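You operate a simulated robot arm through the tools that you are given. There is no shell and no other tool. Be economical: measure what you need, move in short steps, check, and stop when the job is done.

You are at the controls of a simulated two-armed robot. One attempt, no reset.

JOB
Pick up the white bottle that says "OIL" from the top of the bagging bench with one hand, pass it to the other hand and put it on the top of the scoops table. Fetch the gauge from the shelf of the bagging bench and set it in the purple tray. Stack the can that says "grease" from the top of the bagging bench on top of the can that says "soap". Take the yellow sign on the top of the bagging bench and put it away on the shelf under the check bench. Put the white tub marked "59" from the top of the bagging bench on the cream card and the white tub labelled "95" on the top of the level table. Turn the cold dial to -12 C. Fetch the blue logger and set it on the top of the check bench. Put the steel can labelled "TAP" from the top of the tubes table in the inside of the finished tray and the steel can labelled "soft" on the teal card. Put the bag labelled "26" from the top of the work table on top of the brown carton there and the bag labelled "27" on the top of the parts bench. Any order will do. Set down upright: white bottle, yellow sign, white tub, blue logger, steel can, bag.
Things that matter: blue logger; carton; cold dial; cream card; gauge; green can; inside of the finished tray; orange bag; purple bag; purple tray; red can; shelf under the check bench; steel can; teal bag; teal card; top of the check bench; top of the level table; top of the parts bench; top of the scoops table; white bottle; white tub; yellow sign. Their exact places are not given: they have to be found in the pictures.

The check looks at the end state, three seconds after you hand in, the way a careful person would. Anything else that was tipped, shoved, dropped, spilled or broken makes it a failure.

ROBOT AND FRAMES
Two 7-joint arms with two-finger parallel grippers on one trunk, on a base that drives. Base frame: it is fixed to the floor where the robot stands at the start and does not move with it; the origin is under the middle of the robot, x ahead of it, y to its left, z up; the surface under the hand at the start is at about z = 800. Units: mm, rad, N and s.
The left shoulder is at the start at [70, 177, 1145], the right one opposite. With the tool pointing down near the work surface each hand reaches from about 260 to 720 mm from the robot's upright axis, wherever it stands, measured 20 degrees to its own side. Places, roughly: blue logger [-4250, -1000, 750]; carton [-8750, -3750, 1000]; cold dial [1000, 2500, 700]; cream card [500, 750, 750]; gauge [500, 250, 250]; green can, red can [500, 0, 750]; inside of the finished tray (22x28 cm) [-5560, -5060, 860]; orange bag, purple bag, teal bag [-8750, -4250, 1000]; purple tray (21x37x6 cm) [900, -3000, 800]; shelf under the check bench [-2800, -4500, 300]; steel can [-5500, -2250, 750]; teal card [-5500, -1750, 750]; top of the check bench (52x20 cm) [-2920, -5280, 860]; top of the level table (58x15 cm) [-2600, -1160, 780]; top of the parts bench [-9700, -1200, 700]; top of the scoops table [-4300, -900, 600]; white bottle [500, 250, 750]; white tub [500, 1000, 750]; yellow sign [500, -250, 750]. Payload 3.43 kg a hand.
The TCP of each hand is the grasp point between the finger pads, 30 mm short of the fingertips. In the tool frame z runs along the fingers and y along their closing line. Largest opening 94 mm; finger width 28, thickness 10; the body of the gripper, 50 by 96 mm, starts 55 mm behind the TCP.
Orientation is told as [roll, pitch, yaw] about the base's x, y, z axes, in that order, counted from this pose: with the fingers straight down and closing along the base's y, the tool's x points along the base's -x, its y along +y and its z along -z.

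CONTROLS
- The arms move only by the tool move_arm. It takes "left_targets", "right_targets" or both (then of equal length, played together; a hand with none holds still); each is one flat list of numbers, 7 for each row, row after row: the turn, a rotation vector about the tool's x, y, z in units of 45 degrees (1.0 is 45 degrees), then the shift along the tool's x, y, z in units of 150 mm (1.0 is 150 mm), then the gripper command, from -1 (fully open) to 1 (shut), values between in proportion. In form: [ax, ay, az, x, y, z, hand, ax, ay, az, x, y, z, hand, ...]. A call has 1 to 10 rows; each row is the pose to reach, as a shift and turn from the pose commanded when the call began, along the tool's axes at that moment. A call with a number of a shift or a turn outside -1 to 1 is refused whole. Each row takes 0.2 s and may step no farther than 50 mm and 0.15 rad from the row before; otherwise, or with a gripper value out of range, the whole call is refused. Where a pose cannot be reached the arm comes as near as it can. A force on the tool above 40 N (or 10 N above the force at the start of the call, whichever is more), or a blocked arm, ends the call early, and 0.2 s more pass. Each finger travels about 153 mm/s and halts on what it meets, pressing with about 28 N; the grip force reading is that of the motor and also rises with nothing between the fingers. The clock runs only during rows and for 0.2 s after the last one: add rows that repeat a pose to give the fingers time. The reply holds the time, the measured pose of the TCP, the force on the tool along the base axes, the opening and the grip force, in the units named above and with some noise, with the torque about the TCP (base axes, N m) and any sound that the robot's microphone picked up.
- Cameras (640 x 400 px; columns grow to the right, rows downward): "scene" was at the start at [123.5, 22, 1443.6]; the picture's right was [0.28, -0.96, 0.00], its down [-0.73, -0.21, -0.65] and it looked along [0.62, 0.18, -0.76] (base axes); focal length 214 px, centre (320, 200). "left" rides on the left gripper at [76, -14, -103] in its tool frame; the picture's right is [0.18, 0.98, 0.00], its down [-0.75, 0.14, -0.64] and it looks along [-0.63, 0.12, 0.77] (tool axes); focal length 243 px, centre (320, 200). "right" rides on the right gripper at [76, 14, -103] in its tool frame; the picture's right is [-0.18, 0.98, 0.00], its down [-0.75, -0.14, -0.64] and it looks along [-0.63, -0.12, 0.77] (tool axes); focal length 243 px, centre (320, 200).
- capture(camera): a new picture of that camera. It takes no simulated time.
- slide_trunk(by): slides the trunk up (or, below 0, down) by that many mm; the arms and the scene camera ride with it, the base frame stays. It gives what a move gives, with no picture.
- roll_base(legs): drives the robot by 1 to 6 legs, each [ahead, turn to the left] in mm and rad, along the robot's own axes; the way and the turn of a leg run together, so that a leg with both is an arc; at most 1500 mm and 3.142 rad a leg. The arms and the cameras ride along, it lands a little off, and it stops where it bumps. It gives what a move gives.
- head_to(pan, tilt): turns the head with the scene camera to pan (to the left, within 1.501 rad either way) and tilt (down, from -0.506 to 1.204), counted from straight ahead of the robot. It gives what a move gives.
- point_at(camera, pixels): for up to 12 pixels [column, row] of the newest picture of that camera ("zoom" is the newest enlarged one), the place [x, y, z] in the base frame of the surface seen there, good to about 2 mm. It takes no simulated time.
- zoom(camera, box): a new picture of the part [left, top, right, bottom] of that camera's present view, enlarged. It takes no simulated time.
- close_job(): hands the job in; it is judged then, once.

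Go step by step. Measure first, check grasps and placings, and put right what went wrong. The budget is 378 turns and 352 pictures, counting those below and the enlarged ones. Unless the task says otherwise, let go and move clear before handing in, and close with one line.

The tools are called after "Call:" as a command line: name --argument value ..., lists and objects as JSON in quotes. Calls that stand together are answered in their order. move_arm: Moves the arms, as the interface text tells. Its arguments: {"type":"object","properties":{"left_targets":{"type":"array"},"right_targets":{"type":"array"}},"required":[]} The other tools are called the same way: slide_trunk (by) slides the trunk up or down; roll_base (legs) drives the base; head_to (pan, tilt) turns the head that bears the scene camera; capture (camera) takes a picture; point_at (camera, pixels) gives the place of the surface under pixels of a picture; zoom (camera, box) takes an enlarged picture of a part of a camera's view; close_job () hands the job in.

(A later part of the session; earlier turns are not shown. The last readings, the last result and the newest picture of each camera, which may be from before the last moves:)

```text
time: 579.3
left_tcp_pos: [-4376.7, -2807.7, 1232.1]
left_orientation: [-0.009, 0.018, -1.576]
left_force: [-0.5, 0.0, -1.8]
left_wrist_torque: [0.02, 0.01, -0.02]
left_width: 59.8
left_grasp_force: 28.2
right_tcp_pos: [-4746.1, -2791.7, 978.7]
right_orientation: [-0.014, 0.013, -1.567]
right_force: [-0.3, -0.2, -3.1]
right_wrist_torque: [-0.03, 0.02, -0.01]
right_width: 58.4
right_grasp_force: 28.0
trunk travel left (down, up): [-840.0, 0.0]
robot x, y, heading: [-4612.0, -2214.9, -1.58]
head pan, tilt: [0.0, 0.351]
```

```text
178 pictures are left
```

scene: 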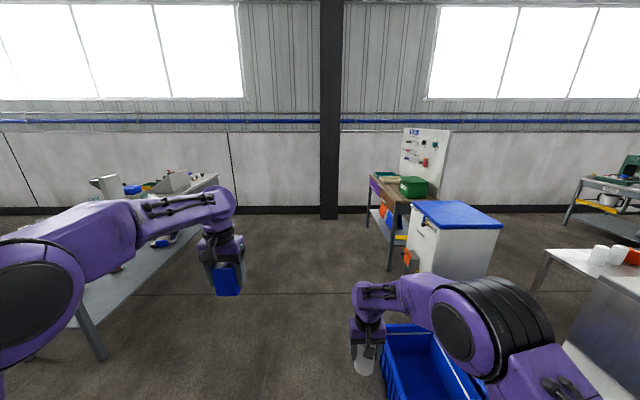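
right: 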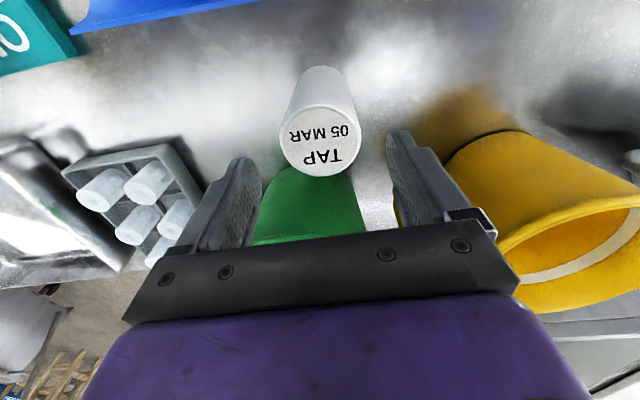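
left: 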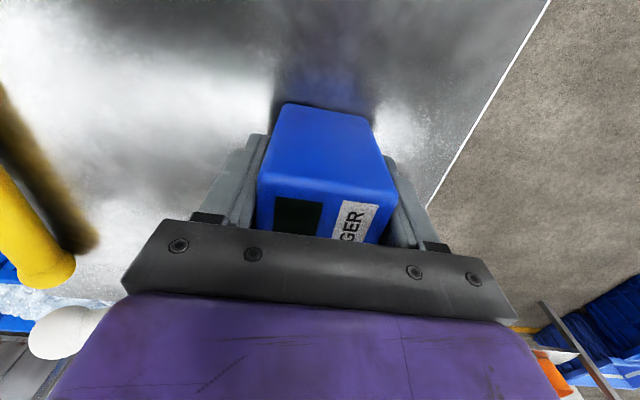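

Call:
zoom --camera "scene" --box '[340, 110, 520, 290]'

Call:
point_at --camera "scene" --pixels '[[390, 270], [368, 225], [385, 200], [400, 190], [420, 210], [410, 260], [385, 330], [90, 250], [170, 190], [215, 178], [490, 215]]'

```text
2.22 times, centred on (430, 200) of scene
```

zoom: 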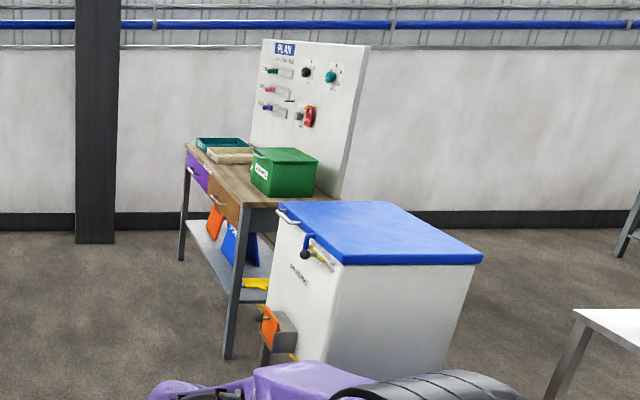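

```text
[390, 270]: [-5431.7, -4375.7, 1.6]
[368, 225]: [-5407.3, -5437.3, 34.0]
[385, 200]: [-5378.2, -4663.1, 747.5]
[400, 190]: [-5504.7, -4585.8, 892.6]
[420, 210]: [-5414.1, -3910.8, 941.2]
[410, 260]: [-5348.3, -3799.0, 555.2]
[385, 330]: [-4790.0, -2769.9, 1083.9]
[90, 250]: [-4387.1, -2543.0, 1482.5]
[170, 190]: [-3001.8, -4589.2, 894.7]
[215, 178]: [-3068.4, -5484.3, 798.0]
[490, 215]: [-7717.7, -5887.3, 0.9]
```

The PLAN table holds a teal and a cream tray near (-5500,-5050). I'll drive down the aisle and face it.

Call:
roll_base --legs '[[1400, 0.009], [1350, 0], [0, -1.57]]'

Call:
head_to --pan 0 --tilt 0.55

Call:
capture --camera "scene"

```text
time: 596.5
left_tcp_pos: [-5211.2, -5203.5, 1232.6]
left_orientation: [-0.012, 0.02, 3.13]
left_force: [-0.3, -0.1, -1.8]
left_wrist_torque: [0.01, 0.01, -0.01]
left_width: 60.0
left_grasp_force: 28.1
right_tcp_pos: [-5191.7, -4833.5, 979.0]
right_orientation: [-0.014, 0.013, 3.137]
right_force: [0.6, -0.9, -2.9]
right_wrist_torque: [-0.01, -0.01, 0.01]
right_width: 57.9
right_grasp_force: 27.8
trunk travel left (down, up): [-840.0, 0.0]
robot x, y, heading: [-4614.7, -4969.5, 3.132]
head pan, tilt: [0.0, 0.351]
```

```text
time: 597.2
left_tcp_pos: [-5212.1, -5203.4, 1231.6]
left_orientation: [-0.011, 0.019, 3.131]
left_force: [0.3, -0.2, -1.3]
left_wrist_torque: [0.02, 0.0, 0.02]
left_width: 60.0
left_grasp_force: 27.9
right_tcp_pos: [-5192.9, -4833.9, 978.2]
right_orientation: [-0.014, 0.014, 3.136]
right_force: [-0.8, -0.4, -3.2]
right_wrist_torque: [-0.01, -0.03, -0.01]
right_width: 57.9
right_grasp_force: 28.4
trunk travel left (down, up): [-840.0, 0.0]
robot x, y, heading: [-4616.5, -4970.0, 3.13]
head pan, tilt: [0.0, 0.55]
```

```text
176 pictures are left
```

scene: 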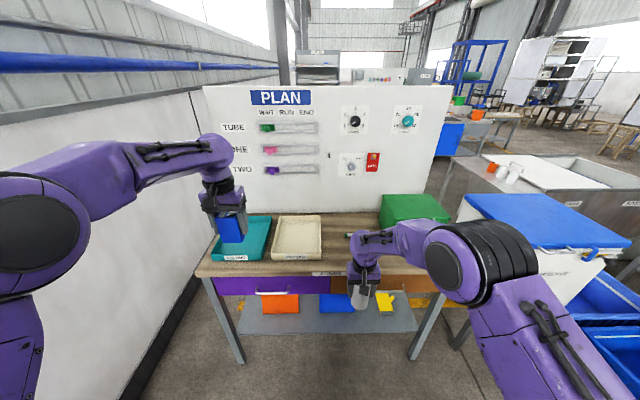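

Call:
zoom --camera "scene" --box '[190, 200, 340, 290]'

Call:
point_at --camera "zoom" --pixels '[[95, 235], [310, 240], [370, 240], [540, 240], [355, 80], [545, 80], [450, 150], [455, 235], [200, 320], [500, 300], [360, 270], [300, 150]]'

```text
4.27 times, centred on (265, 245) of scene
```

zoom: 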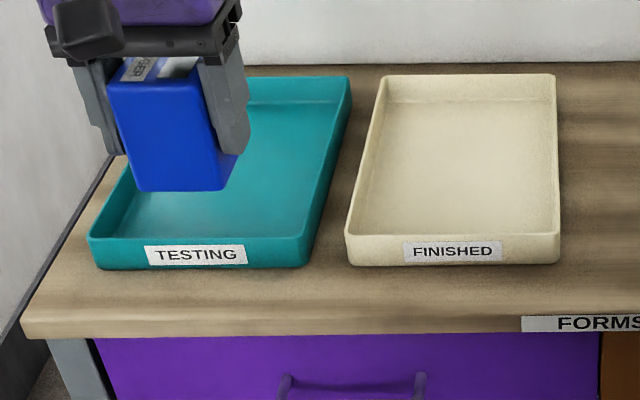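

```text
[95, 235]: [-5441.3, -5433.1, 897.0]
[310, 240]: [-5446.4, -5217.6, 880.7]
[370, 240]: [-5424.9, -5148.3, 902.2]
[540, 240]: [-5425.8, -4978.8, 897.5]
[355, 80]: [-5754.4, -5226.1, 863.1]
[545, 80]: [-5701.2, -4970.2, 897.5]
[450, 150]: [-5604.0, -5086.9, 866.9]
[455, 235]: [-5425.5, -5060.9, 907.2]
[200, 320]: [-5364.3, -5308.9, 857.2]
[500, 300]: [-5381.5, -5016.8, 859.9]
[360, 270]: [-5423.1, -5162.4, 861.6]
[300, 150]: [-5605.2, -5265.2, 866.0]
```

FINISHED is the cream tray: x -5705 to -5425, y -5170 to -4965, floor z 866. I'll check the wall and the left elbow before getting closer.

Call:
point_at --camera "scene" --pixels '[[80, 330], [150, 220], [130, 350], [100, 230], [60, 260], [150, 160], [390, 235], [420, 330]]'

```text
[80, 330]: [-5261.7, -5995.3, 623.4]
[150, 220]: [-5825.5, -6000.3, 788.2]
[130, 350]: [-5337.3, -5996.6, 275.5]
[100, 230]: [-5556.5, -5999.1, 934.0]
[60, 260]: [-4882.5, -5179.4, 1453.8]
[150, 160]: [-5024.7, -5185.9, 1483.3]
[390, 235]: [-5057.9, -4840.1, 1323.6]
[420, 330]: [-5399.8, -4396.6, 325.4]
```

The wall is at y=-6000, so there's room. Driving to (-4930,-5195) facing the tray.

Call:
roll_base --legs '[[0, 0.624], [383, 0], [0, -0.613]]'

Call:
capture --camera "scene"

```text
time: 603.0
left_tcp_pos: [-5519.6, -5437.8, 1230.9]
left_orientation: [-0.011, 0.02, -3.133]
left_force: [0.8, -0.2, -0.5]
left_wrist_torque: [-0.02, -0.04, -0.01]
left_width: 59.9
left_grasp_force: 28.1
right_tcp_pos: [-5507.2, -5068.6, 979.8]
right_orientation: [-0.013, 0.012, -3.123]
right_force: [0.3, -0.3, -2.6]
right_wrist_torque: [0.03, -0.01, 0.03]
right_width: 57.9
right_grasp_force: 28.0
trunk travel left (down, up): [-840.0, 0.0]
robot x, y, heading: [-4926.6, -5197.3, -3.133]
head pan, tilt: [0.0, 0.55]
```

```text
174 pictures are left
```

scene: 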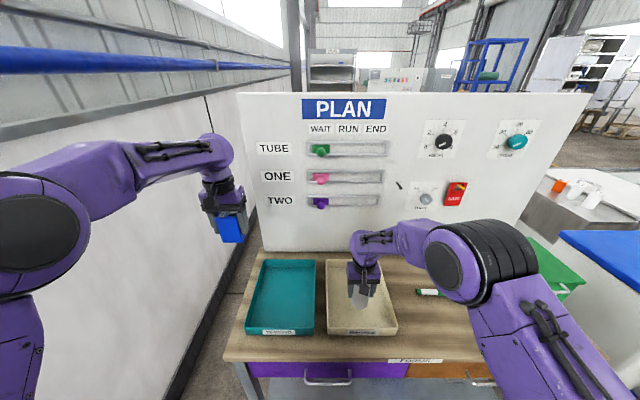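

Call:
move_arm --right_targets '[0, 0, 0, -0.11, -0.02, 0, 1, 0, 0, 0, -0.22, -0.035, 0.1, 1, 0, 0, 0, -0.22, -0.035, 0.2, 1, 0, 0, 0, -0.22, -0.035, 0.26, 1, 0, 0, 0, -0.22, -0.035, 0.26, 1]'

Call:
move_arm --right_targets '[0, 0, 0, 0, 0, 0.01, 1, 0, 0, 0, 0, 0, 0.02, 1, 0, 0, 0, 0, 0, 0.02, 1]'

Call:
move_arm --right_targets '[0, 0, 0, 0, 0, 0.01, 1, 0, 0, 0, 0, 0, 0.015, 1, 0, 0, 0, 0, 0, 0.015, 1]'

```text
time: 604.2
left_tcp_pos: [-5520.4, -5438.3, 1231.5]
left_orientation: [-0.012, 0.018, -3.133]
left_force: [0.6, 0.3, -1.4]
left_wrist_torque: [0.03, -0.04, 0.0]
left_width: 60.0
left_grasp_force: 27.8
right_tcp_pos: [-5540.0, -5062.9, 939.3]
right_orientation: [-0.014, 0.014, -3.125]
right_force: [-0.1, 0.0, -2.9]
right_wrist_torque: [-0.02, -0.01, -0.02]
right_width: 57.7
right_grasp_force: 27.7
trunk travel left (down, up): [-840.0, 0.0]
robot x, y, heading: [-4927.9, -5194.0, -3.137]
head pan, tilt: [0.0, 0.55]
```

```text
time: 605.0
left_tcp_pos: [-5520.2, -5438.1, 1231.1]
left_orientation: [-0.011, 0.018, -3.133]
left_force: [-0.4, 0.3, -1.5]
left_wrist_torque: [0.0, 0.0, 0.02]
left_width: 59.9
left_grasp_force: 28.1
right_tcp_pos: [-5539.8, -5062.4, 936.6]
right_orientation: [-0.013, 0.013, -3.125]
right_force: [0.2, 0.1, -3.1]
right_wrist_torque: [0.01, 0.03, -0.01]
right_width: 58.0
right_grasp_force: 27.7
trunk travel left (down, up): [-840.0, 0.0]
robot x, y, heading: [-4929.2, -5191.5, -3.13]
head pan, tilt: [0.0, 0.55]
```

```text
time: 605.9
left_tcp_pos: [-5521.1, -5438.1, 1230.8]
left_orientation: [-0.013, 0.02, -3.135]
left_force: [-0.5, 0.1, -1.1]
left_wrist_torque: [-0.02, -0.02, 0.0]
left_width: 60.0
left_grasp_force: 28.1
right_tcp_pos: [-5540.7, -5063.9, 933.6]
right_orientation: [-0.015, 0.013, -3.123]
right_force: [0.2, -0.7, -1.5]
right_wrist_torque: [-0.05, 0.0, -0.01]
right_width: 57.6
right_grasp_force: 27.7
trunk travel left (down, up): [-840.0, 0.0]
robot x, y, heading: [-4930.6, -5193.2, -3.132]
head pan, tilt: [0.0, 0.55]
```

Call:
move_arm --right_targets '[0, 0, 0, 0, 0, 0.008, 1, 0, 0, 0, 0, 0, 0.008, 1]'

Call:
move_arm --right_targets '[0, 0, 0, 0, 0, 0, 0, 0, 0, 0, 0, 0, 0, -0.3, 0, 0, 0, 0, 0, 0, -0.5, 0, 0, 0, 0, 0, 0, -0.7, 0, 0, 0, 0, 0, -0.2, -0.7, 0, 0, 0, 0, 0, -0.5, -0.7, 0, 0, 0, 0, 0, -0.8, -0.7, 0, 0, 0, 0, 0, -1, -0.7]'

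Call:
roll_base --legs '[[-350, 0]]'

Call:
zoom --camera "scene" --box '[190, 180, 400, 320]'

```text
time: 606.5
left_tcp_pos: [-5518.8, -5437.2, 1231.0]
left_orientation: [-0.012, 0.018, -3.134]
left_force: [0.8, -0.2, -1.2]
left_wrist_torque: [-0.01, -0.02, 0.01]
left_width: 59.9
left_grasp_force: 28.6
right_tcp_pos: [-5541.5, -5063.8, 934.7]
right_orientation: [-0.015, 0.011, -3.125]
right_force: [-1.4, 1.4, 6.5]
right_wrist_torque: [-0.16, 0.13, -0.04]
right_width: 57.9
right_grasp_force: 28.2
trunk travel left (down, up): [-840.0, 0.0]
robot x, y, heading: [-4928.0, -5193.1, -3.137]
head pan, tilt: [0.0, 0.55]
```

```text
time: 608.2
left_tcp_pos: [-5519.1, -5437.6, 1230.9]
left_orientation: [-0.013, 0.018, -3.133]
left_force: [-1.4, -0.5, -1.6]
left_wrist_torque: [0.0, -0.01, 0.0]
left_width: 59.9
left_grasp_force: 28.3
right_tcp_pos: [-5540.8, -5065.0, 1084.0]
right_orientation: [-0.013, 0.016, -3.124]
right_force: [-0.6, 0.7, 1.0]
right_wrist_torque: [-0.01, 0.01, 0.0]
right_width: 79.6
right_grasp_force: 0.1
trunk travel left (down, up): [-840.0, 0.0]
robot x, y, heading: [-4929.4, -5193.4, -3.131]
head pan, tilt: [0.0, 0.55]
```

```text
time: 610.5
left_tcp_pos: [-5169.8, -5435.0, 1231.2]
left_orientation: [-0.011, 0.02, -3.134]
left_force: [-0.6, 0.1, -1.6]
left_wrist_torque: [-0.02, 0.0, 0.0]
left_width: 59.9
left_grasp_force: 28.0
right_tcp_pos: [-5193.4, -5061.8, 1080.6]
right_orientation: [-0.013, 0.014, -3.124]
right_force: [-0.2, 0.1, -0.8]
right_wrist_torque: [0.0, 0.01, -0.01]
right_width: 80.0
right_grasp_force: 0.1
trunk travel left (down, up): [-840.0, 0.0]
robot x, y, heading: [-4578.2, -5190.2, -3.128]
head pan, tilt: [0.0, 0.55]
```

```text
2.86 times, centred on (295, 250) of scene
```

zoom: 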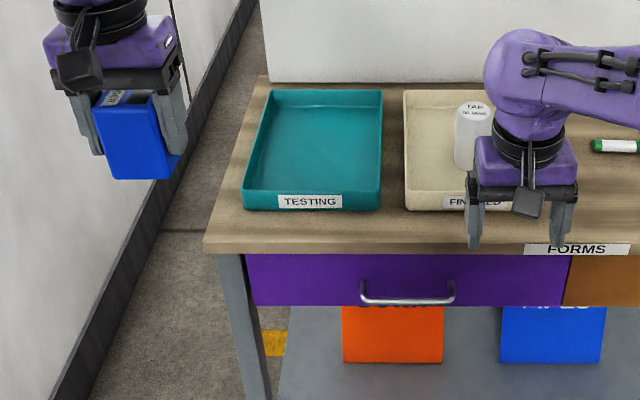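

TAP stands in the FINISHED tray. Next the logger: I'll turn around to the check bench's back side.

Call:
roll_base --legs '[[0, -1.6], [0, -1.55], [500, 0]]'

Call:
head_to --pan 0 --tilt 0.5

Call:
capture --camera "scene"

```text
time: 621.1
left_tcp_pos: [-3495.2, -4936.2, 1232.1]
left_orientation: [-0.011, 0.018, 0.016]
left_force: [0.4, 1.1, -1.0]
left_wrist_torque: [0.0, 0.0, 0.03]
left_width: 60.2
left_grasp_force: 27.4
right_tcp_pos: [-3471.2, -5309.4, 1084.6]
right_orientation: [-0.013, 0.012, 0.025]
right_force: [-0.8, 0.6, -0.3]
right_wrist_torque: [0.02, 0.0, -0.01]
right_width: 80.1
right_grasp_force: 0.0
trunk travel left (down, up): [-840.0, 0.0]
robot x, y, heading: [-4082.3, -5180.9, 0.016]
head pan, tilt: [0.0, 0.55]
```

```text
time: 621.7
left_tcp_pos: [-3495.0, -4936.7, 1231.4]
left_orientation: [-0.01, 0.02, 0.016]
left_force: [-0.3, 0.3, -1.5]
left_wrist_torque: [0.03, 0.02, 0.0]
left_width: 60.0
left_grasp_force: 28.0
right_tcp_pos: [-3470.1, -5309.1, 1083.0]
right_orientation: [-0.015, 0.012, 0.025]
right_force: [0.5, -0.1, 0.8]
right_wrist_torque: [0.0, -0.01, 0.01]
right_width: 79.7
right_grasp_force: 0.0
trunk travel left (down, up): [-840.0, 0.0]
robot x, y, heading: [-4085.7, -5181.1, 0.015]
head pan, tilt: [0.0, 0.499]
```

```text
172 pictures are left
```

scene: 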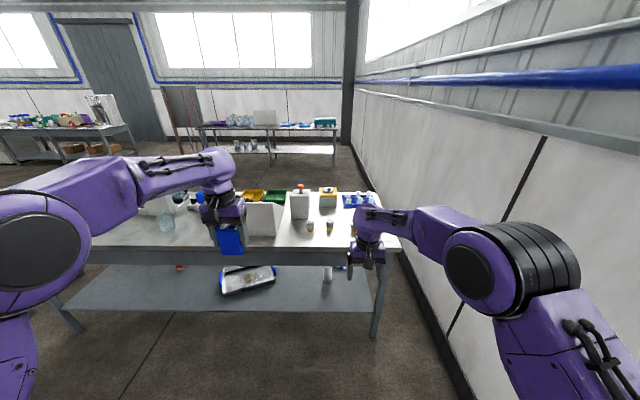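

Call:
zoom --camera "scene" --box '[180, 160, 420, 290]'

Call:
point_at --camera "zoom" --pixels '[[350, 250], [350, 190], [400, 190], [220, 210], [300, 220], [450, 230], [300, 170], [370, 150], [130, 230], [460, 190], [345, 225]]'

```text
2.67 times, centred on (300, 225) of scene
```

zoom: 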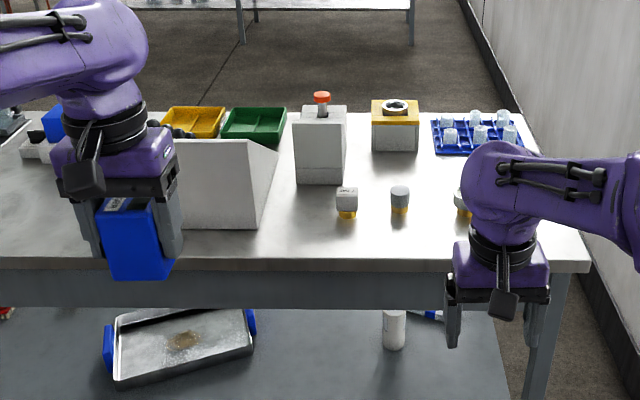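

```text
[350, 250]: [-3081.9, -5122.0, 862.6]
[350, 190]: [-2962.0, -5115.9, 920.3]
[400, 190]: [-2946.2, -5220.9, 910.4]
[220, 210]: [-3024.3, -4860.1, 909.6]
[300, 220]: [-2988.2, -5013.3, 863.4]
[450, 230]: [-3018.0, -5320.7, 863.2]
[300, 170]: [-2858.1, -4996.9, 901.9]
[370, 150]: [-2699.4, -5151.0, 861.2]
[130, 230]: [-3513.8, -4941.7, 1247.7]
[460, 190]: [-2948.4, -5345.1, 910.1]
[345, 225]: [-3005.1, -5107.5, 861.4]
```

There's free top at about (-3045,-5080), z 862. Driving up to the back edge.

Call:
roll_base --legs '[[0, -0.342], [470, 0], [0, 0.327]]'

Call:
capture --camera "left"

Call:
zoom --camera "scene" --box '[150, 180, 390, 330]'

```text
time: 626.6
left_tcp_pos: [-3045.0, -5093.5, 1231.9]
left_orientation: [-0.011, 0.018, 0.001]
left_force: [-0.2, -1.3, -1.7]
left_wrist_torque: [-0.02, -0.01, 0.02]
left_width: 59.8
left_grasp_force: 27.9
right_tcp_pos: [-3025.2, -5465.8, 1082.3]
right_orientation: [-0.012, 0.013, 0.011]
right_force: [-0.5, -0.5, 0.6]
right_wrist_torque: [0.0, 0.0, 0.0]
right_width: 80.1
right_grasp_force: 0.1
trunk travel left (down, up): [-840.0, 0.0]
robot x, y, heading: [-3633.3, -5333.6, 0.006]
head pan, tilt: [0.0, 0.499]
```

```text
170 pictures are left
```

left: 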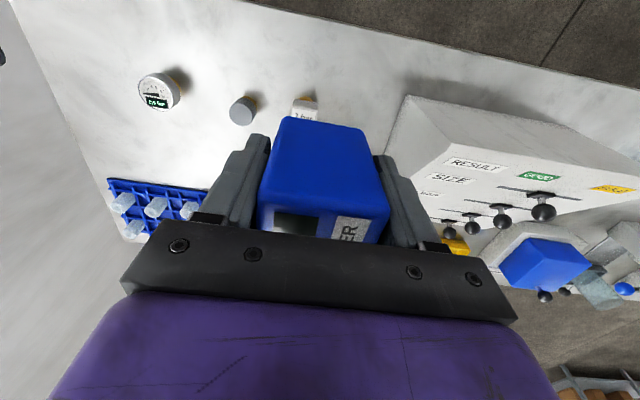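

```text
2.67 times, centred on (270, 255) of scene
```

zoom: 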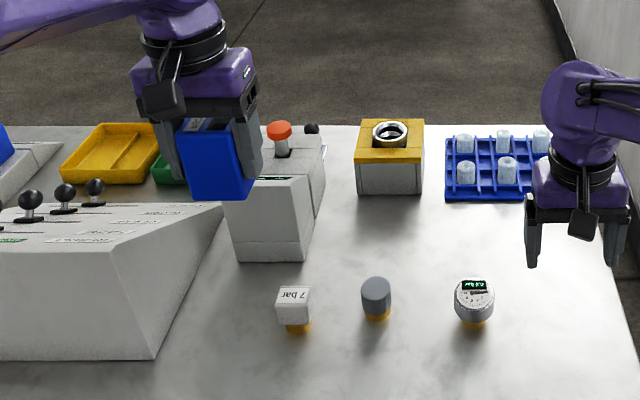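

Call:
point_at --camera "zoom" --pixels '[[155, 355], [150, 290], [220, 210], [294, 330], [300, 300], [230, 370], [250, 390], [280, 390], [235, 250]]'

```text
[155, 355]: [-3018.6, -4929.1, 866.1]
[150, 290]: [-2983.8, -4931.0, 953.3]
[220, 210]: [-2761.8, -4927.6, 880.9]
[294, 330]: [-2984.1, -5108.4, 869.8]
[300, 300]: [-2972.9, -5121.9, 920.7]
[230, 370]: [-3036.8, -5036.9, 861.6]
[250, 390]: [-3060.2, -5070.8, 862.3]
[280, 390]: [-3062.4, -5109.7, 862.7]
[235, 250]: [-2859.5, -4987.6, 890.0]
```

I'll shift 30 mm left for clearance and lower with the arm.

Call:
move_arm --left_targets '[0, 0, 0, 0.03, 0.1, 0.2, 1, 0, 0, 0, 0.03, 0.2, 0.4, 1, 0, 0, 0, 0.03, 0.2, 0.6, 1, 0, 0, 0, 0.03, 0.2, 0.8, 1, 0, 0, 0, 0.03, 0.2, 1, 1]'

Call:
move_arm --left_targets '[0, 0, 0, 0, 0, 0.25, 1, 0, 0, 0, 0, 0, 0.5, 1, 0, 0, 0, 0, 0, 0.75, 1, 0, 0, 0, 0, 0, 0.95, 1, 0, 0, 0, 0, 0, 0.95, 1]'

Call:
zoom --camera "scene" --box '[150, 180, 390, 330]'

```text
time: 627.8
left_tcp_pos: [-3050.3, -5062.2, 1079.7]
left_orientation: [-0.013, 0.016, 0.001]
left_force: [0.3, -0.2, -1.1]
left_wrist_torque: [-0.02, 0.06, -0.02]
left_width: 60.4
left_grasp_force: 27.5
right_tcp_pos: [-3024.6, -5465.4, 1081.5]
right_orientation: [-0.014, 0.014, 0.01]
right_force: [-0.4, 0.6, 0.6]
right_wrist_torque: [-0.01, -0.03, 0.03]
right_width: 79.6
right_grasp_force: 0.1
trunk travel left (down, up): [-840.0, 0.0]
robot x, y, heading: [-3637.5, -5333.5, 0.007]
head pan, tilt: [0.0, 0.499]
```

```text
time: 629.0
left_tcp_pos: [-3056.0, -5066.1, 938.1]
left_orientation: [-0.011, 0.018, 0.002]
left_force: [0.9, -0.2, -1.5]
left_wrist_torque: [0.0, 0.01, 0.0]
left_width: 60.0
left_grasp_force: 27.6
right_tcp_pos: [-3024.7, -5464.9, 1083.4]
right_orientation: [-0.013, 0.012, 0.01]
right_force: [0.7, 0.1, -0.1]
right_wrist_torque: [0.0, -0.02, 0.0]
right_width: 79.9
right_grasp_force: 0.0
trunk travel left (down, up): [-840.0, 0.0]
robot x, y, heading: [-3637.4, -5333.5, 0.007]
head pan, tilt: [0.0, 0.499]
```

```text
2.67 times, centred on (270, 255) of scene
```

zoom: 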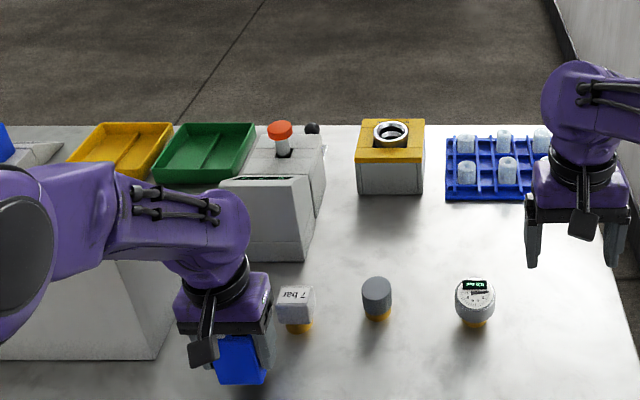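

Call:
move_arm --left_targets '[0, 0, 0, -0.06, 0, 0.05, 1, 0, 0, 0, -0.06, 0, 0.1, 1, 0, 0, 0, -0.06, 0, 0.14, 1, 0, 0, 0, -0.06, 0, 0.14, 1]'

Call:
move_arm --left_targets '[0, 0, 0, 0, 0, 0.01, 1, 0, 0, 0, 0, 0, 0.02, 1, 0, 0, 0, 0, 0, 0.02, 1]'

Call:
move_arm --left_targets '[0, 0, 0, 0, 0, 0.01, 1, 0, 0, 0, 0, 0, 0.01, 1]'

```text
time: 630.0
left_tcp_pos: [-3046.6, -5065.8, 916.5]
left_orientation: [-0.009, 0.019, 0.0]
left_force: [-0.9, 0.0, -1.4]
left_wrist_torque: [0.01, 0.02, -0.02]
left_width: 60.1
left_grasp_force: 27.7
right_tcp_pos: [-3023.9, -5465.5, 1081.4]
right_orientation: [-0.014, 0.015, 0.01]
right_force: [0.1, -0.2, 0.5]
right_wrist_torque: [-0.01, -0.01, 0.0]
right_width: 79.6
right_grasp_force: 0.0
trunk travel left (down, up): [-840.0, 0.0]
robot x, y, heading: [-3637.6, -5331.4, 0.003]
head pan, tilt: [0.0, 0.499]
```

```text
time: 630.8
left_tcp_pos: [-3046.8, -5065.7, 913.5]
left_orientation: [-0.013, 0.02, 0.002]
left_force: [0.3, -0.1, -1.9]
left_wrist_torque: [0.0, 0.03, -0.04]
left_width: 59.9
left_grasp_force: 28.0
right_tcp_pos: [-3024.3, -5464.9, 1081.6]
right_orientation: [-0.014, 0.012, 0.012]
right_force: [0.2, -0.4, -0.4]
right_wrist_torque: [-0.03, 0.0, 0.02]
right_width: 79.7
right_grasp_force: 0.1
trunk travel left (down, up): [-840.0, 0.0]
robot x, y, heading: [-3638.1, -5330.4, 0.005]
head pan, tilt: [0.0, 0.499]
```

```text
time: 631.4
left_tcp_pos: [-3047.1, -5065.6, 912.6]
left_orientation: [-0.011, 0.02, 0.003]
left_force: [2.1, 0.2, 2.2]
left_wrist_torque: [0.1, -0.13, -0.02]
left_width: 60.2
left_grasp_force: 28.1
right_tcp_pos: [-3025.0, -5465.5, 1082.9]
right_orientation: [-0.014, 0.011, 0.011]
right_force: [0.6, 0.3, -0.2]
right_wrist_torque: [0.01, 0.03, 0.05]
right_width: 79.9
right_grasp_force: 0.1
trunk travel left (down, up): [-840.0, 0.0]
robot x, y, heading: [-3636.2, -5327.8, 0.004]
head pan, tilt: [0.0, 0.499]
```

Touching the bench. One more millimetre, then open and lift.

Call:
move_arm --left_targets '[0, 0, 0, 0, 0, 0.008, 1, 0, 0, 0, 0, 0, 0.008, -0.1, 0, 0, 0, 0, 0, 0.005, -0.4, 0, 0, 0, 0, 0, 0.0, -0.6, 0, 0, 0, 0, 0, 0, -0.6, 0, 0, 0, 0, 0, -0.2, -0.6, 0, 0, 0, 0, 0, -0.5, -0.6, 0, 0, 0, 0, 0, -0.8, -0.6, 0, 0, 0, 0, 0, -1, -0.6]'

Call:
zoom --camera "scene" --box '[150, 180, 390, 330]'

```text
time: 633.4
left_tcp_pos: [-3045.5, -5064.6, 1063.3]
left_orientation: [-0.01, 0.017, -0.001]
left_force: [-0.2, -0.3, 0.1]
left_wrist_torque: [0.01, -0.04, 0.0]
left_width: 75.3
left_grasp_force: 0.0
right_tcp_pos: [-3026.7, -5466.1, 1082.1]
right_orientation: [-0.013, 0.011, 0.011]
right_force: [0.0, 1.8, 0.4]
right_wrist_torque: [-0.01, -0.01, 0.03]
right_width: 79.7
right_grasp_force: 0.1
trunk travel left (down, up): [-840.0, 0.0]
robot x, y, heading: [-3637.6, -5331.7, 0.007]
head pan, tilt: [0.0, 0.499]
```

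```text
2.67 times, centred on (270, 255) of scene
```

zoom: 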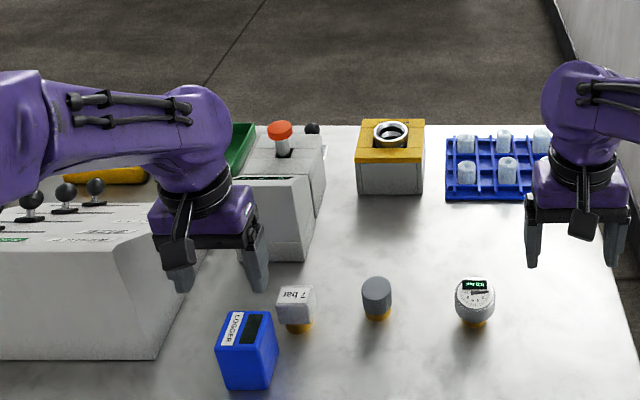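

The logger stands on the check bench. Now the bags: I'll back out and return up the aisle toward the west lane.

Call:
roll_base --legs '[[-980, 0], [0, 1.57], [1450, 0], [1450, 0], [0, 0.2], [1400, 0]]'

Call:
head_to --pan 0.7 --tilt 0.3

Call:
capture --camera "scene"

```text
time: 662.7
left_tcp_pos: [-5177.9, -592.9, 1065.9]
left_orientation: [-0.006, 0.015, 1.725]
left_force: [0.6, 0.2, 0.1]
left_wrist_torque: [0.01, 0.06, 0.01]
left_width: 75.3
left_grasp_force: 0.1
right_tcp_pos: [-4784.8, -515.3, 1082.2]
right_orientation: [-0.007, 0.014, 1.734]
right_force: [0.0, 0.4, -0.2]
right_wrist_torque: [0.01, 0.09, -0.02]
right_width: 79.8
right_grasp_force: 0.1
trunk travel left (down, up): [-840.0, 0.0]
robot x, y, heading: [-4829.6, -1140.1, 1.619]
head pan, tilt: [0.0, 0.499]
stopped in leg 6: the robot was blocked; the commanded pose is now the measured one
```

```text
time: 663.8
left_tcp_pos: [-5182.9, -593.4, 1063.8]
left_orientation: [-0.01, 0.014, 1.725]
left_force: [0.2, 0.5, -0.2]
left_wrist_torque: [-0.04, 0.02, 0.0]
left_width: 75.3
left_grasp_force: 0.1
right_tcp_pos: [-4789.3, -516.2, 1083.9]
right_orientation: [-0.011, 0.014, 1.735]
right_force: [-0.2, 0.2, -1.2]
right_wrist_torque: [0.02, 0.03, 0.02]
right_width: 80.1
right_grasp_force: 0.0
trunk travel left (down, up): [-840.0, 0.0]
robot x, y, heading: [-4831.9, -1142.8, 1.625]
head pan, tilt: [0.7, 0.3]
```

```text
166 pictures are left
```

scene: 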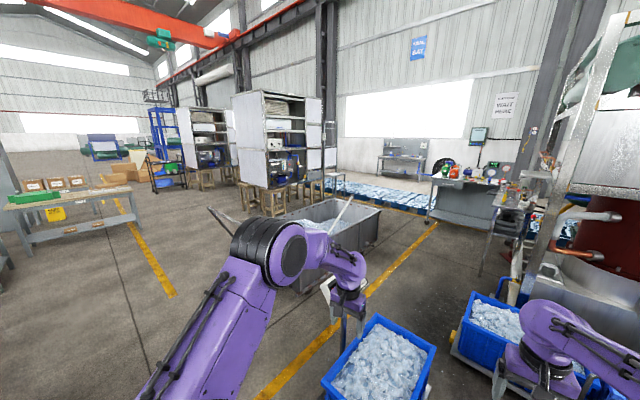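

The base was blocked. I need to see what it touched: looking at the scoops table on the right and the floor ahead.

Call:
head_to --pan -1.2 --tilt 0.7

Call:
capture --camera "scene"

Call:
head_to --pan 0 --tilt 1.0

Call:
capture --camera "scene"

```text
time: 665.6
left_tcp_pos: [-5184.6, -593.4, 1063.9]
left_orientation: [-0.012, 0.015, 1.726]
left_force: [-0.2, -0.1, -0.2]
left_wrist_torque: [0.02, 0.01, 0.0]
left_width: 75.2
left_grasp_force: 0.1
right_tcp_pos: [-4791.3, -515.1, 1083.3]
right_orientation: [-0.009, 0.015, 1.734]
right_force: [-0.2, 0.3, 0.3]
right_wrist_torque: [0.0, -0.02, 0.04]
right_width: 79.8
right_grasp_force: 0.0
trunk travel left (down, up): [-840.0, 0.0]
robot x, y, heading: [-4829.9, -1139.2, 1.624]
head pan, tilt: [-1.201, 0.7]
```

```text
165 pictures are left
```

scene: 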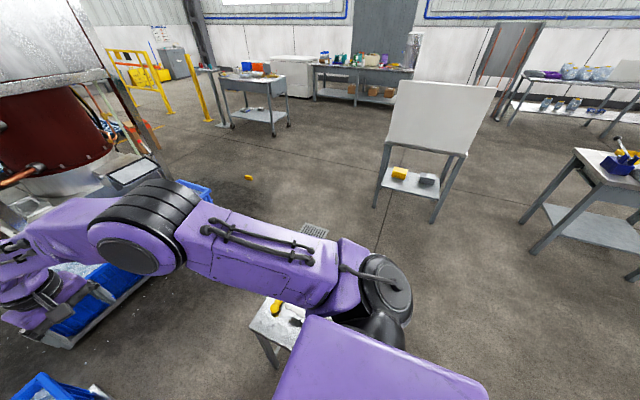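

```text
time: 667.0
left_tcp_pos: [-5183.9, -593.0, 1063.7]
left_orientation: [-0.013, 0.015, 1.727]
left_force: [0.7, 0.5, 0.6]
left_wrist_torque: [0.0, -0.02, 0.01]
left_width: 75.3
left_grasp_force: 0.1
right_tcp_pos: [-4789.7, -515.9, 1083.5]
right_orientation: [-0.011, 0.013, 1.734]
right_force: [0.0, -0.2, -0.4]
right_wrist_torque: [0.0, 0.01, 0.0]
right_width: 79.8
right_grasp_force: 0.1
trunk travel left (down, up): [-840.0, 0.0]
robot x, y, heading: [-4830.7, -1141.0, 1.617]
head pan, tilt: [0.0, 1.0]
```

```text
164 pictures are left
```

scene: 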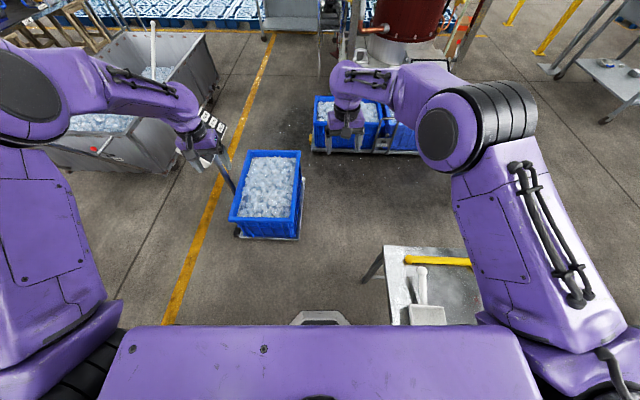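

Call:
zoom --camera "scene" --box '[340, 220, 500, 340]'

Call:
point_at --camera "zoom" --pixels '[[180, 105], [275, 400], [420, 165], [270, 155], [330, 190], [350, 355], [275, 380], [510, 115], [300, 290]]'

Call:
zoom --camera "scene" --box '[150, 60, 310, 250]'

Call:
point_at --camera "zoom" --pixels '[[245, 290], [255, 130], [210, 170], [420, 310], [205, 110], [280, 260], [270, 200]]'

```text
3.33 times, centred on (420, 280) of scene
```

zoom: 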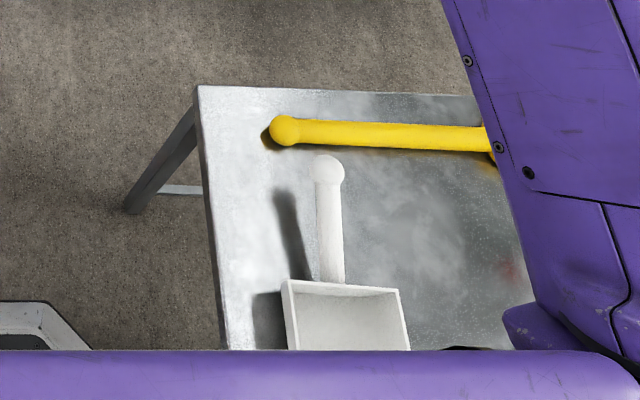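

```text
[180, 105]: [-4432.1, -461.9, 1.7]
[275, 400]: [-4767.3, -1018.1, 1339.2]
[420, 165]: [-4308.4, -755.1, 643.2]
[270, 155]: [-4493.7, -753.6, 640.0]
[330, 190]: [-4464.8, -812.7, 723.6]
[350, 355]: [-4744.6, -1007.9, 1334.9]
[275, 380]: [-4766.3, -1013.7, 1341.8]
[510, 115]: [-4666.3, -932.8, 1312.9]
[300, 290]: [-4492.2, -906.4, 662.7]
```

```text
2.11 times, centred on (230, 155) of scene
```

zoom: 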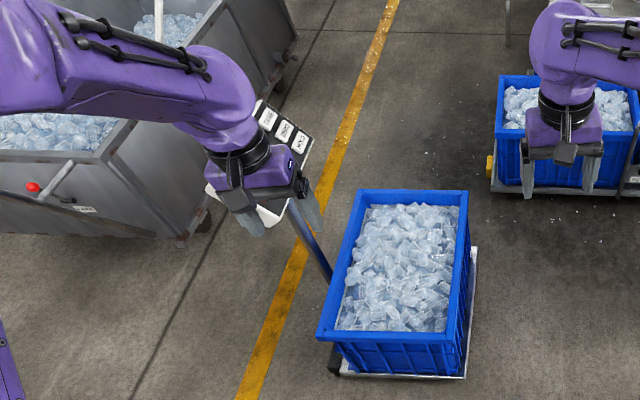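

```text
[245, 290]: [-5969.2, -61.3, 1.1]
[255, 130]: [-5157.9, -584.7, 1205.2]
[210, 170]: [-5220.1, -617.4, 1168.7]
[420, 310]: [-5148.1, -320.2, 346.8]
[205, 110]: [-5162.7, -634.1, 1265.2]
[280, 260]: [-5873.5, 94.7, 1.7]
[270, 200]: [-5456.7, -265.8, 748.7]
```

The base probably brushed the scoops table's back corner. I'll reverse away and check that the table and bottle are still in place.

Call:
roll_base --legs '[[-350, 0]]'

Call:
head_to --pan -0.6 --tilt 0.8

Call:
capture --camera "scene"

```text
time: 669.3
left_tcp_pos: [-5167.4, -941.7, 1062.4]
left_orientation: [-0.011, 0.015, 1.728]
left_force: [-0.2, 0.7, 0.3]
left_wrist_torque: [-0.01, 0.05, 0.01]
left_width: 75.4
left_grasp_force: 0.1
right_tcp_pos: [-4772.4, -862.7, 1084.0]
right_orientation: [-0.012, 0.017, 1.738]
right_force: [-0.1, 0.2, 0.0]
right_wrist_torque: [-0.04, -0.01, -0.01]
right_width: 80.0
right_grasp_force: 0.1
trunk travel left (down, up): [-840.0, 0.0]
robot x, y, heading: [-4809.8, -1490.8, 1.626]
head pan, tilt: [0.0, 1.0]
```

```text
time: 670.3
left_tcp_pos: [-5168.3, -942.3, 1062.5]
left_orientation: [-0.011, 0.016, 1.727]
left_force: [0.2, 0.6, 0.4]
left_wrist_torque: [-0.04, 0.02, 0.02]
left_width: 75.3
left_grasp_force: 0.0
right_tcp_pos: [-4772.0, -865.4, 1082.9]
right_orientation: [-0.013, 0.014, 1.736]
right_force: [-0.6, -0.2, -0.2]
right_wrist_torque: [-0.03, 0.0, 0.03]
right_width: 79.8
right_grasp_force: 0.1
trunk travel left (down, up): [-840.0, 0.0]
robot x, y, heading: [-4813.6, -1489.3, 1.622]
head pan, tilt: [-0.6, 0.799]
```

```text
161 pictures are left
```

scene: 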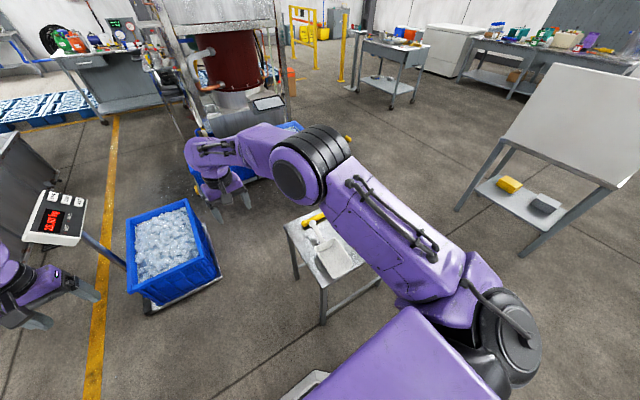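

Call:
point_at --camera "scene" --pixels '[[289, 226], [323, 285], [374, 266], [312, 222], [335, 262], [348, 138], [345, 320], [323, 322]]'

Call:
zoom --camera "scene" --box '[270, 110, 400, 330]'

```text
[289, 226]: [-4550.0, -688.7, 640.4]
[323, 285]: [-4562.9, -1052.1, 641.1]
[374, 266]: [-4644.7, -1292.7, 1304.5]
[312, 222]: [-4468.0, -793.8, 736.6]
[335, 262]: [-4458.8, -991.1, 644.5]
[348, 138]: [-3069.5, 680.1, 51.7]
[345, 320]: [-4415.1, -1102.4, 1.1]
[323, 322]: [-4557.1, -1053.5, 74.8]
```

```text
1.82 times, centred on (335, 220) of scene
```

zoom: 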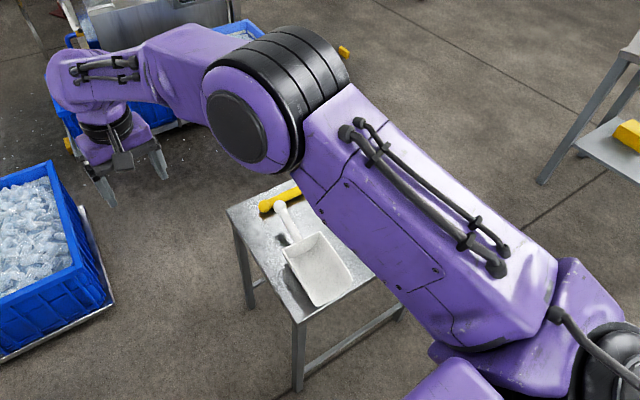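

I'll turn to face the scoops table and compare the bottle's and clips box's places with before.

Call:
roll_base --legs '[[-150, 0], [0, -0.95]]'

Call:
head_to --pan 0 --tilt 0.6

Call:
capture --camera "scene"

```text
time: 674.1
left_tcp_pos: [-4564.8, -1033.5, 1062.5]
left_orientation: [-0.01, 0.014, 0.774]
left_force: [0.3, -0.2, 0.4]
left_wrist_torque: [-0.01, 0.02, -0.03]
left_width: 75.4
left_grasp_force: 0.0
right_tcp_pos: [-4272.5, -1308.2, 1083.2]
right_orientation: [-0.012, 0.014, 0.783]
right_force: [-0.7, -0.3, 0.1]
right_wrist_torque: [0.01, -0.01, -0.04]
right_width: 80.1
right_grasp_force: 0.0
trunk travel left (down, up): [-840.0, 0.0]
robot x, y, heading: [-4802.2, -1637.0, 0.669]
head pan, tilt: [-0.6, 0.799]
```

```text
time: 675.1
left_tcp_pos: [-4564.8, -1033.5, 1063.1]
left_orientation: [-0.012, 0.015, 0.777]
left_force: [-0.5, 0.0, -0.9]
left_wrist_torque: [0.0, -0.01, 0.0]
left_width: 75.3
left_grasp_force: 0.0
right_tcp_pos: [-4272.7, -1308.9, 1083.0]
right_orientation: [-0.013, 0.014, 0.783]
right_force: [-0.8, 0.8, 0.2]
right_wrist_torque: [0.0, -0.01, 0.0]
right_width: 79.7
right_grasp_force: 0.1
trunk travel left (down, up): [-840.0, 0.0]
robot x, y, heading: [-4802.3, -1634.6, 0.673]
head pan, tilt: [0.0, 0.6]
```

```text
159 pictures are left
```

scene: 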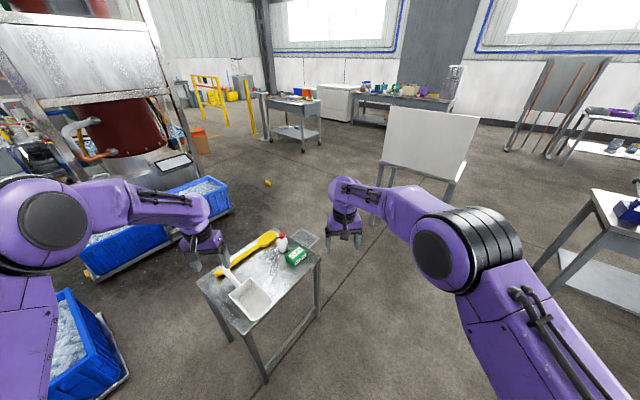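

Call:
zoom --camera "scene" --box '[180, 210, 340, 330]'

Call:
point_at --camera "zoom" --pixels '[[405, 95], [405, 120], [465, 155], [430, 170], [265, 205], [370, 110], [250, 290], [500, 95], [265, 365], [75, 260], [560, 195]]'

Call:
zoom --camera "scene" --box '[230, 165, 310, 205]'

```text
3.33 times, centred on (260, 270) of scene
```

zoom: 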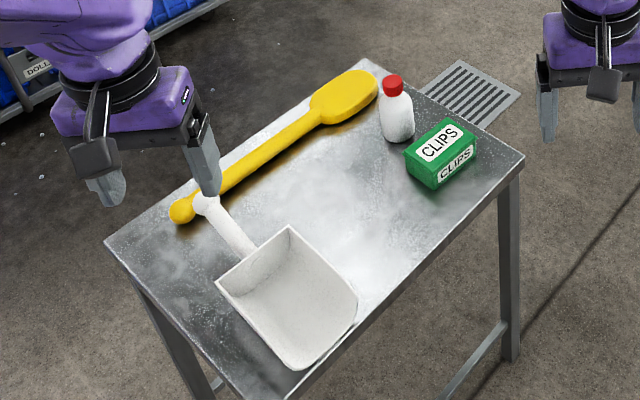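

```text
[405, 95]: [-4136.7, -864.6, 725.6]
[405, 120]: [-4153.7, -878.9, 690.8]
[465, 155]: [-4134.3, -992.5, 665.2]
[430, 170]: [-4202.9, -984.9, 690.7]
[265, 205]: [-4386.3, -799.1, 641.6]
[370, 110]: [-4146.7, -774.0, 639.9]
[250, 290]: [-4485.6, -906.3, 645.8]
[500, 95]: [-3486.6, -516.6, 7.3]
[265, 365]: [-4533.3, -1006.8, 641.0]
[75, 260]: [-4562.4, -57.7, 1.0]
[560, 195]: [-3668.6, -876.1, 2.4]
```

```text
8.00 times, centred on (270, 185) of scene
```

zoom: 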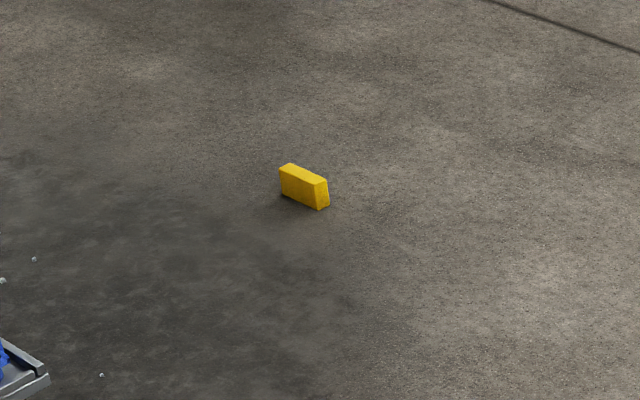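

Call:
point_at --camera "zoom" --pixels '[[300, 180], [315, 205], [285, 168], [325, 182]]'

Call:
zoom --camera "scene" --box '[60, 150, 280, 300]'

```text
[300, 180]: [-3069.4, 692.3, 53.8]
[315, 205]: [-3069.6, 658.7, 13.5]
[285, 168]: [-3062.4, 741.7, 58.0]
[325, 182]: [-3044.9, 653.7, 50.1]
```

```text
2.67 times, centred on (170, 225) of scene
```

zoom: 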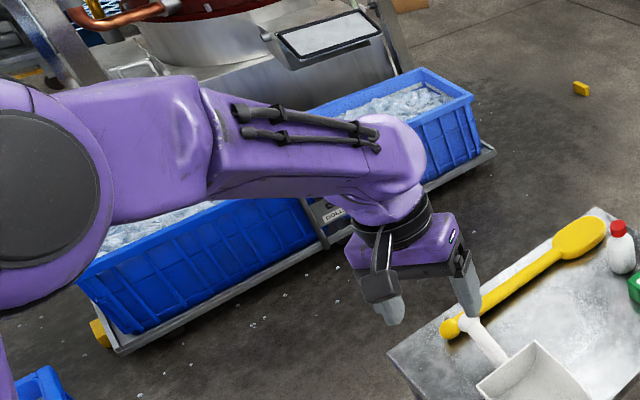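

The yellow chock at (-3060,690) is far from my path. I'll measure the bottle more precisely.

Call:
zoom --camera "scene" --box '[260, 220, 320, 270]'

Call:
point_at --camera "zoom" --pixels '[[215, 115], [190, 115], [245, 115], [215, 90], [280, 230], [380, 300], [510, 220], [430, 160], [360, 250], [185, 220], [210, 240]]'

```text
8.00 times, centred on (290, 245) of scene
```

zoom: 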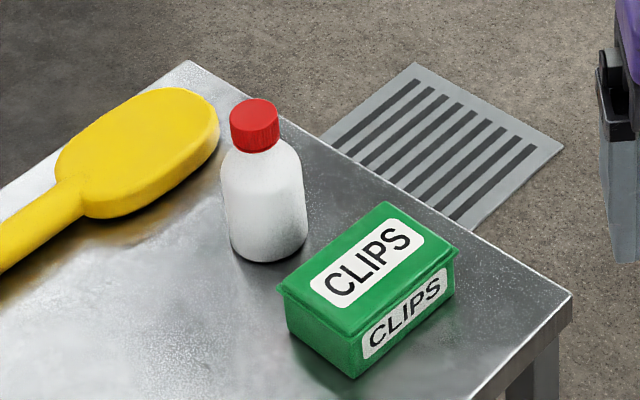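

```text
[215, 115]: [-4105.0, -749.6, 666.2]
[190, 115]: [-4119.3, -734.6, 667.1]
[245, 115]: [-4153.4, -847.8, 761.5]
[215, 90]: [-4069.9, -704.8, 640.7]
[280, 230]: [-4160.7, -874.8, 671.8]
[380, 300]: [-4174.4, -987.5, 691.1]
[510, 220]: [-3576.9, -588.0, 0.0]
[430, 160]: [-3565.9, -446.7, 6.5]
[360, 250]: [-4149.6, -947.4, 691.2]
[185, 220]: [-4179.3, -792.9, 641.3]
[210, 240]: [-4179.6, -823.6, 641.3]
```

Call:
point_at --camera "zoom" --pixels '[[255, 108], [255, 103], [265, 200], [225, 200], [305, 200], [390, 210], [455, 250], [350, 330], [285, 285], [565, 300], [190, 70]]'

```text
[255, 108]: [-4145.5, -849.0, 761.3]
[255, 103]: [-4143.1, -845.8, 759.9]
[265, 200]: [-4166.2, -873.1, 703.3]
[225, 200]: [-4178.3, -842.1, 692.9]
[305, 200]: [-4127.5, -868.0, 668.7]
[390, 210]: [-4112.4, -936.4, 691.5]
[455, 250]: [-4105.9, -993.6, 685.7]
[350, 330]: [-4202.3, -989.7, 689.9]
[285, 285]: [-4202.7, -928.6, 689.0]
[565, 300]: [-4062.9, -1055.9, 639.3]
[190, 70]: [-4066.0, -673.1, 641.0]
```

Bottle (-4145,-849) and clips box are where they were: no harm. I'll go round with a wider margin, to (-5000,-900), and look west.

Call:
roll_base --legs '[[0, 1.164], [761, 0], [0, 1.308]]'

Call:
head_to --pan 0 --tilt 0.3

Call:
capture --camera "scene"

```text
time: 685.3
left_tcp_pos: [-5565.5, -1231.0, 1064.3]
left_orientation: [-0.012, 0.015, -3.044]
left_force: [-0.1, -0.3, -0.4]
left_wrist_torque: [-0.01, 0.01, -0.01]
left_width: 75.4
left_grasp_force: 0.1
right_tcp_pos: [-5621.9, -833.8, 1083.1]
right_orientation: [-0.01, 0.017, -3.036]
right_force: [-0.1, 0.0, 0.7]
right_wrist_torque: [-0.01, -0.02, 0.02]
right_width: 80.1
right_grasp_force: 0.0
trunk travel left (down, up): [-840.0, 0.0]
robot x, y, heading: [-4998.2, -910.6, 3.135]
head pan, tilt: [0.0, 0.6]
```

```text
time: 686.1
left_tcp_pos: [-5566.2, -1232.0, 1064.5]
left_orientation: [-0.011, 0.013, -3.042]
left_force: [0.0, -0.2, 0.9]
left_wrist_torque: [0.0, -0.02, 0.0]
left_width: 75.1
left_grasp_force: 0.0
right_tcp_pos: [-5619.7, -833.7, 1083.4]
right_orientation: [-0.012, 0.014, -3.037]
right_force: [-0.6, 1.2, 1.4]
right_wrist_torque: [-0.04, 0.01, 0.03]
right_width: 79.9
right_grasp_force: 0.1
trunk travel left (down, up): [-840.0, 0.0]
robot x, y, heading: [-4996.2, -907.5, 3.136]
head pan, tilt: [0.0, 0.3]
```

```text
154 pictures are left
```

scene: 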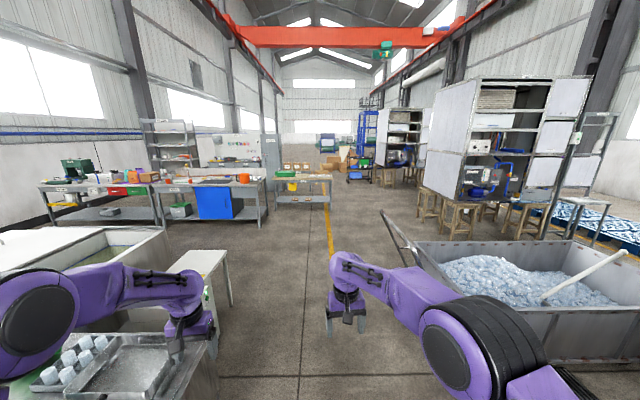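

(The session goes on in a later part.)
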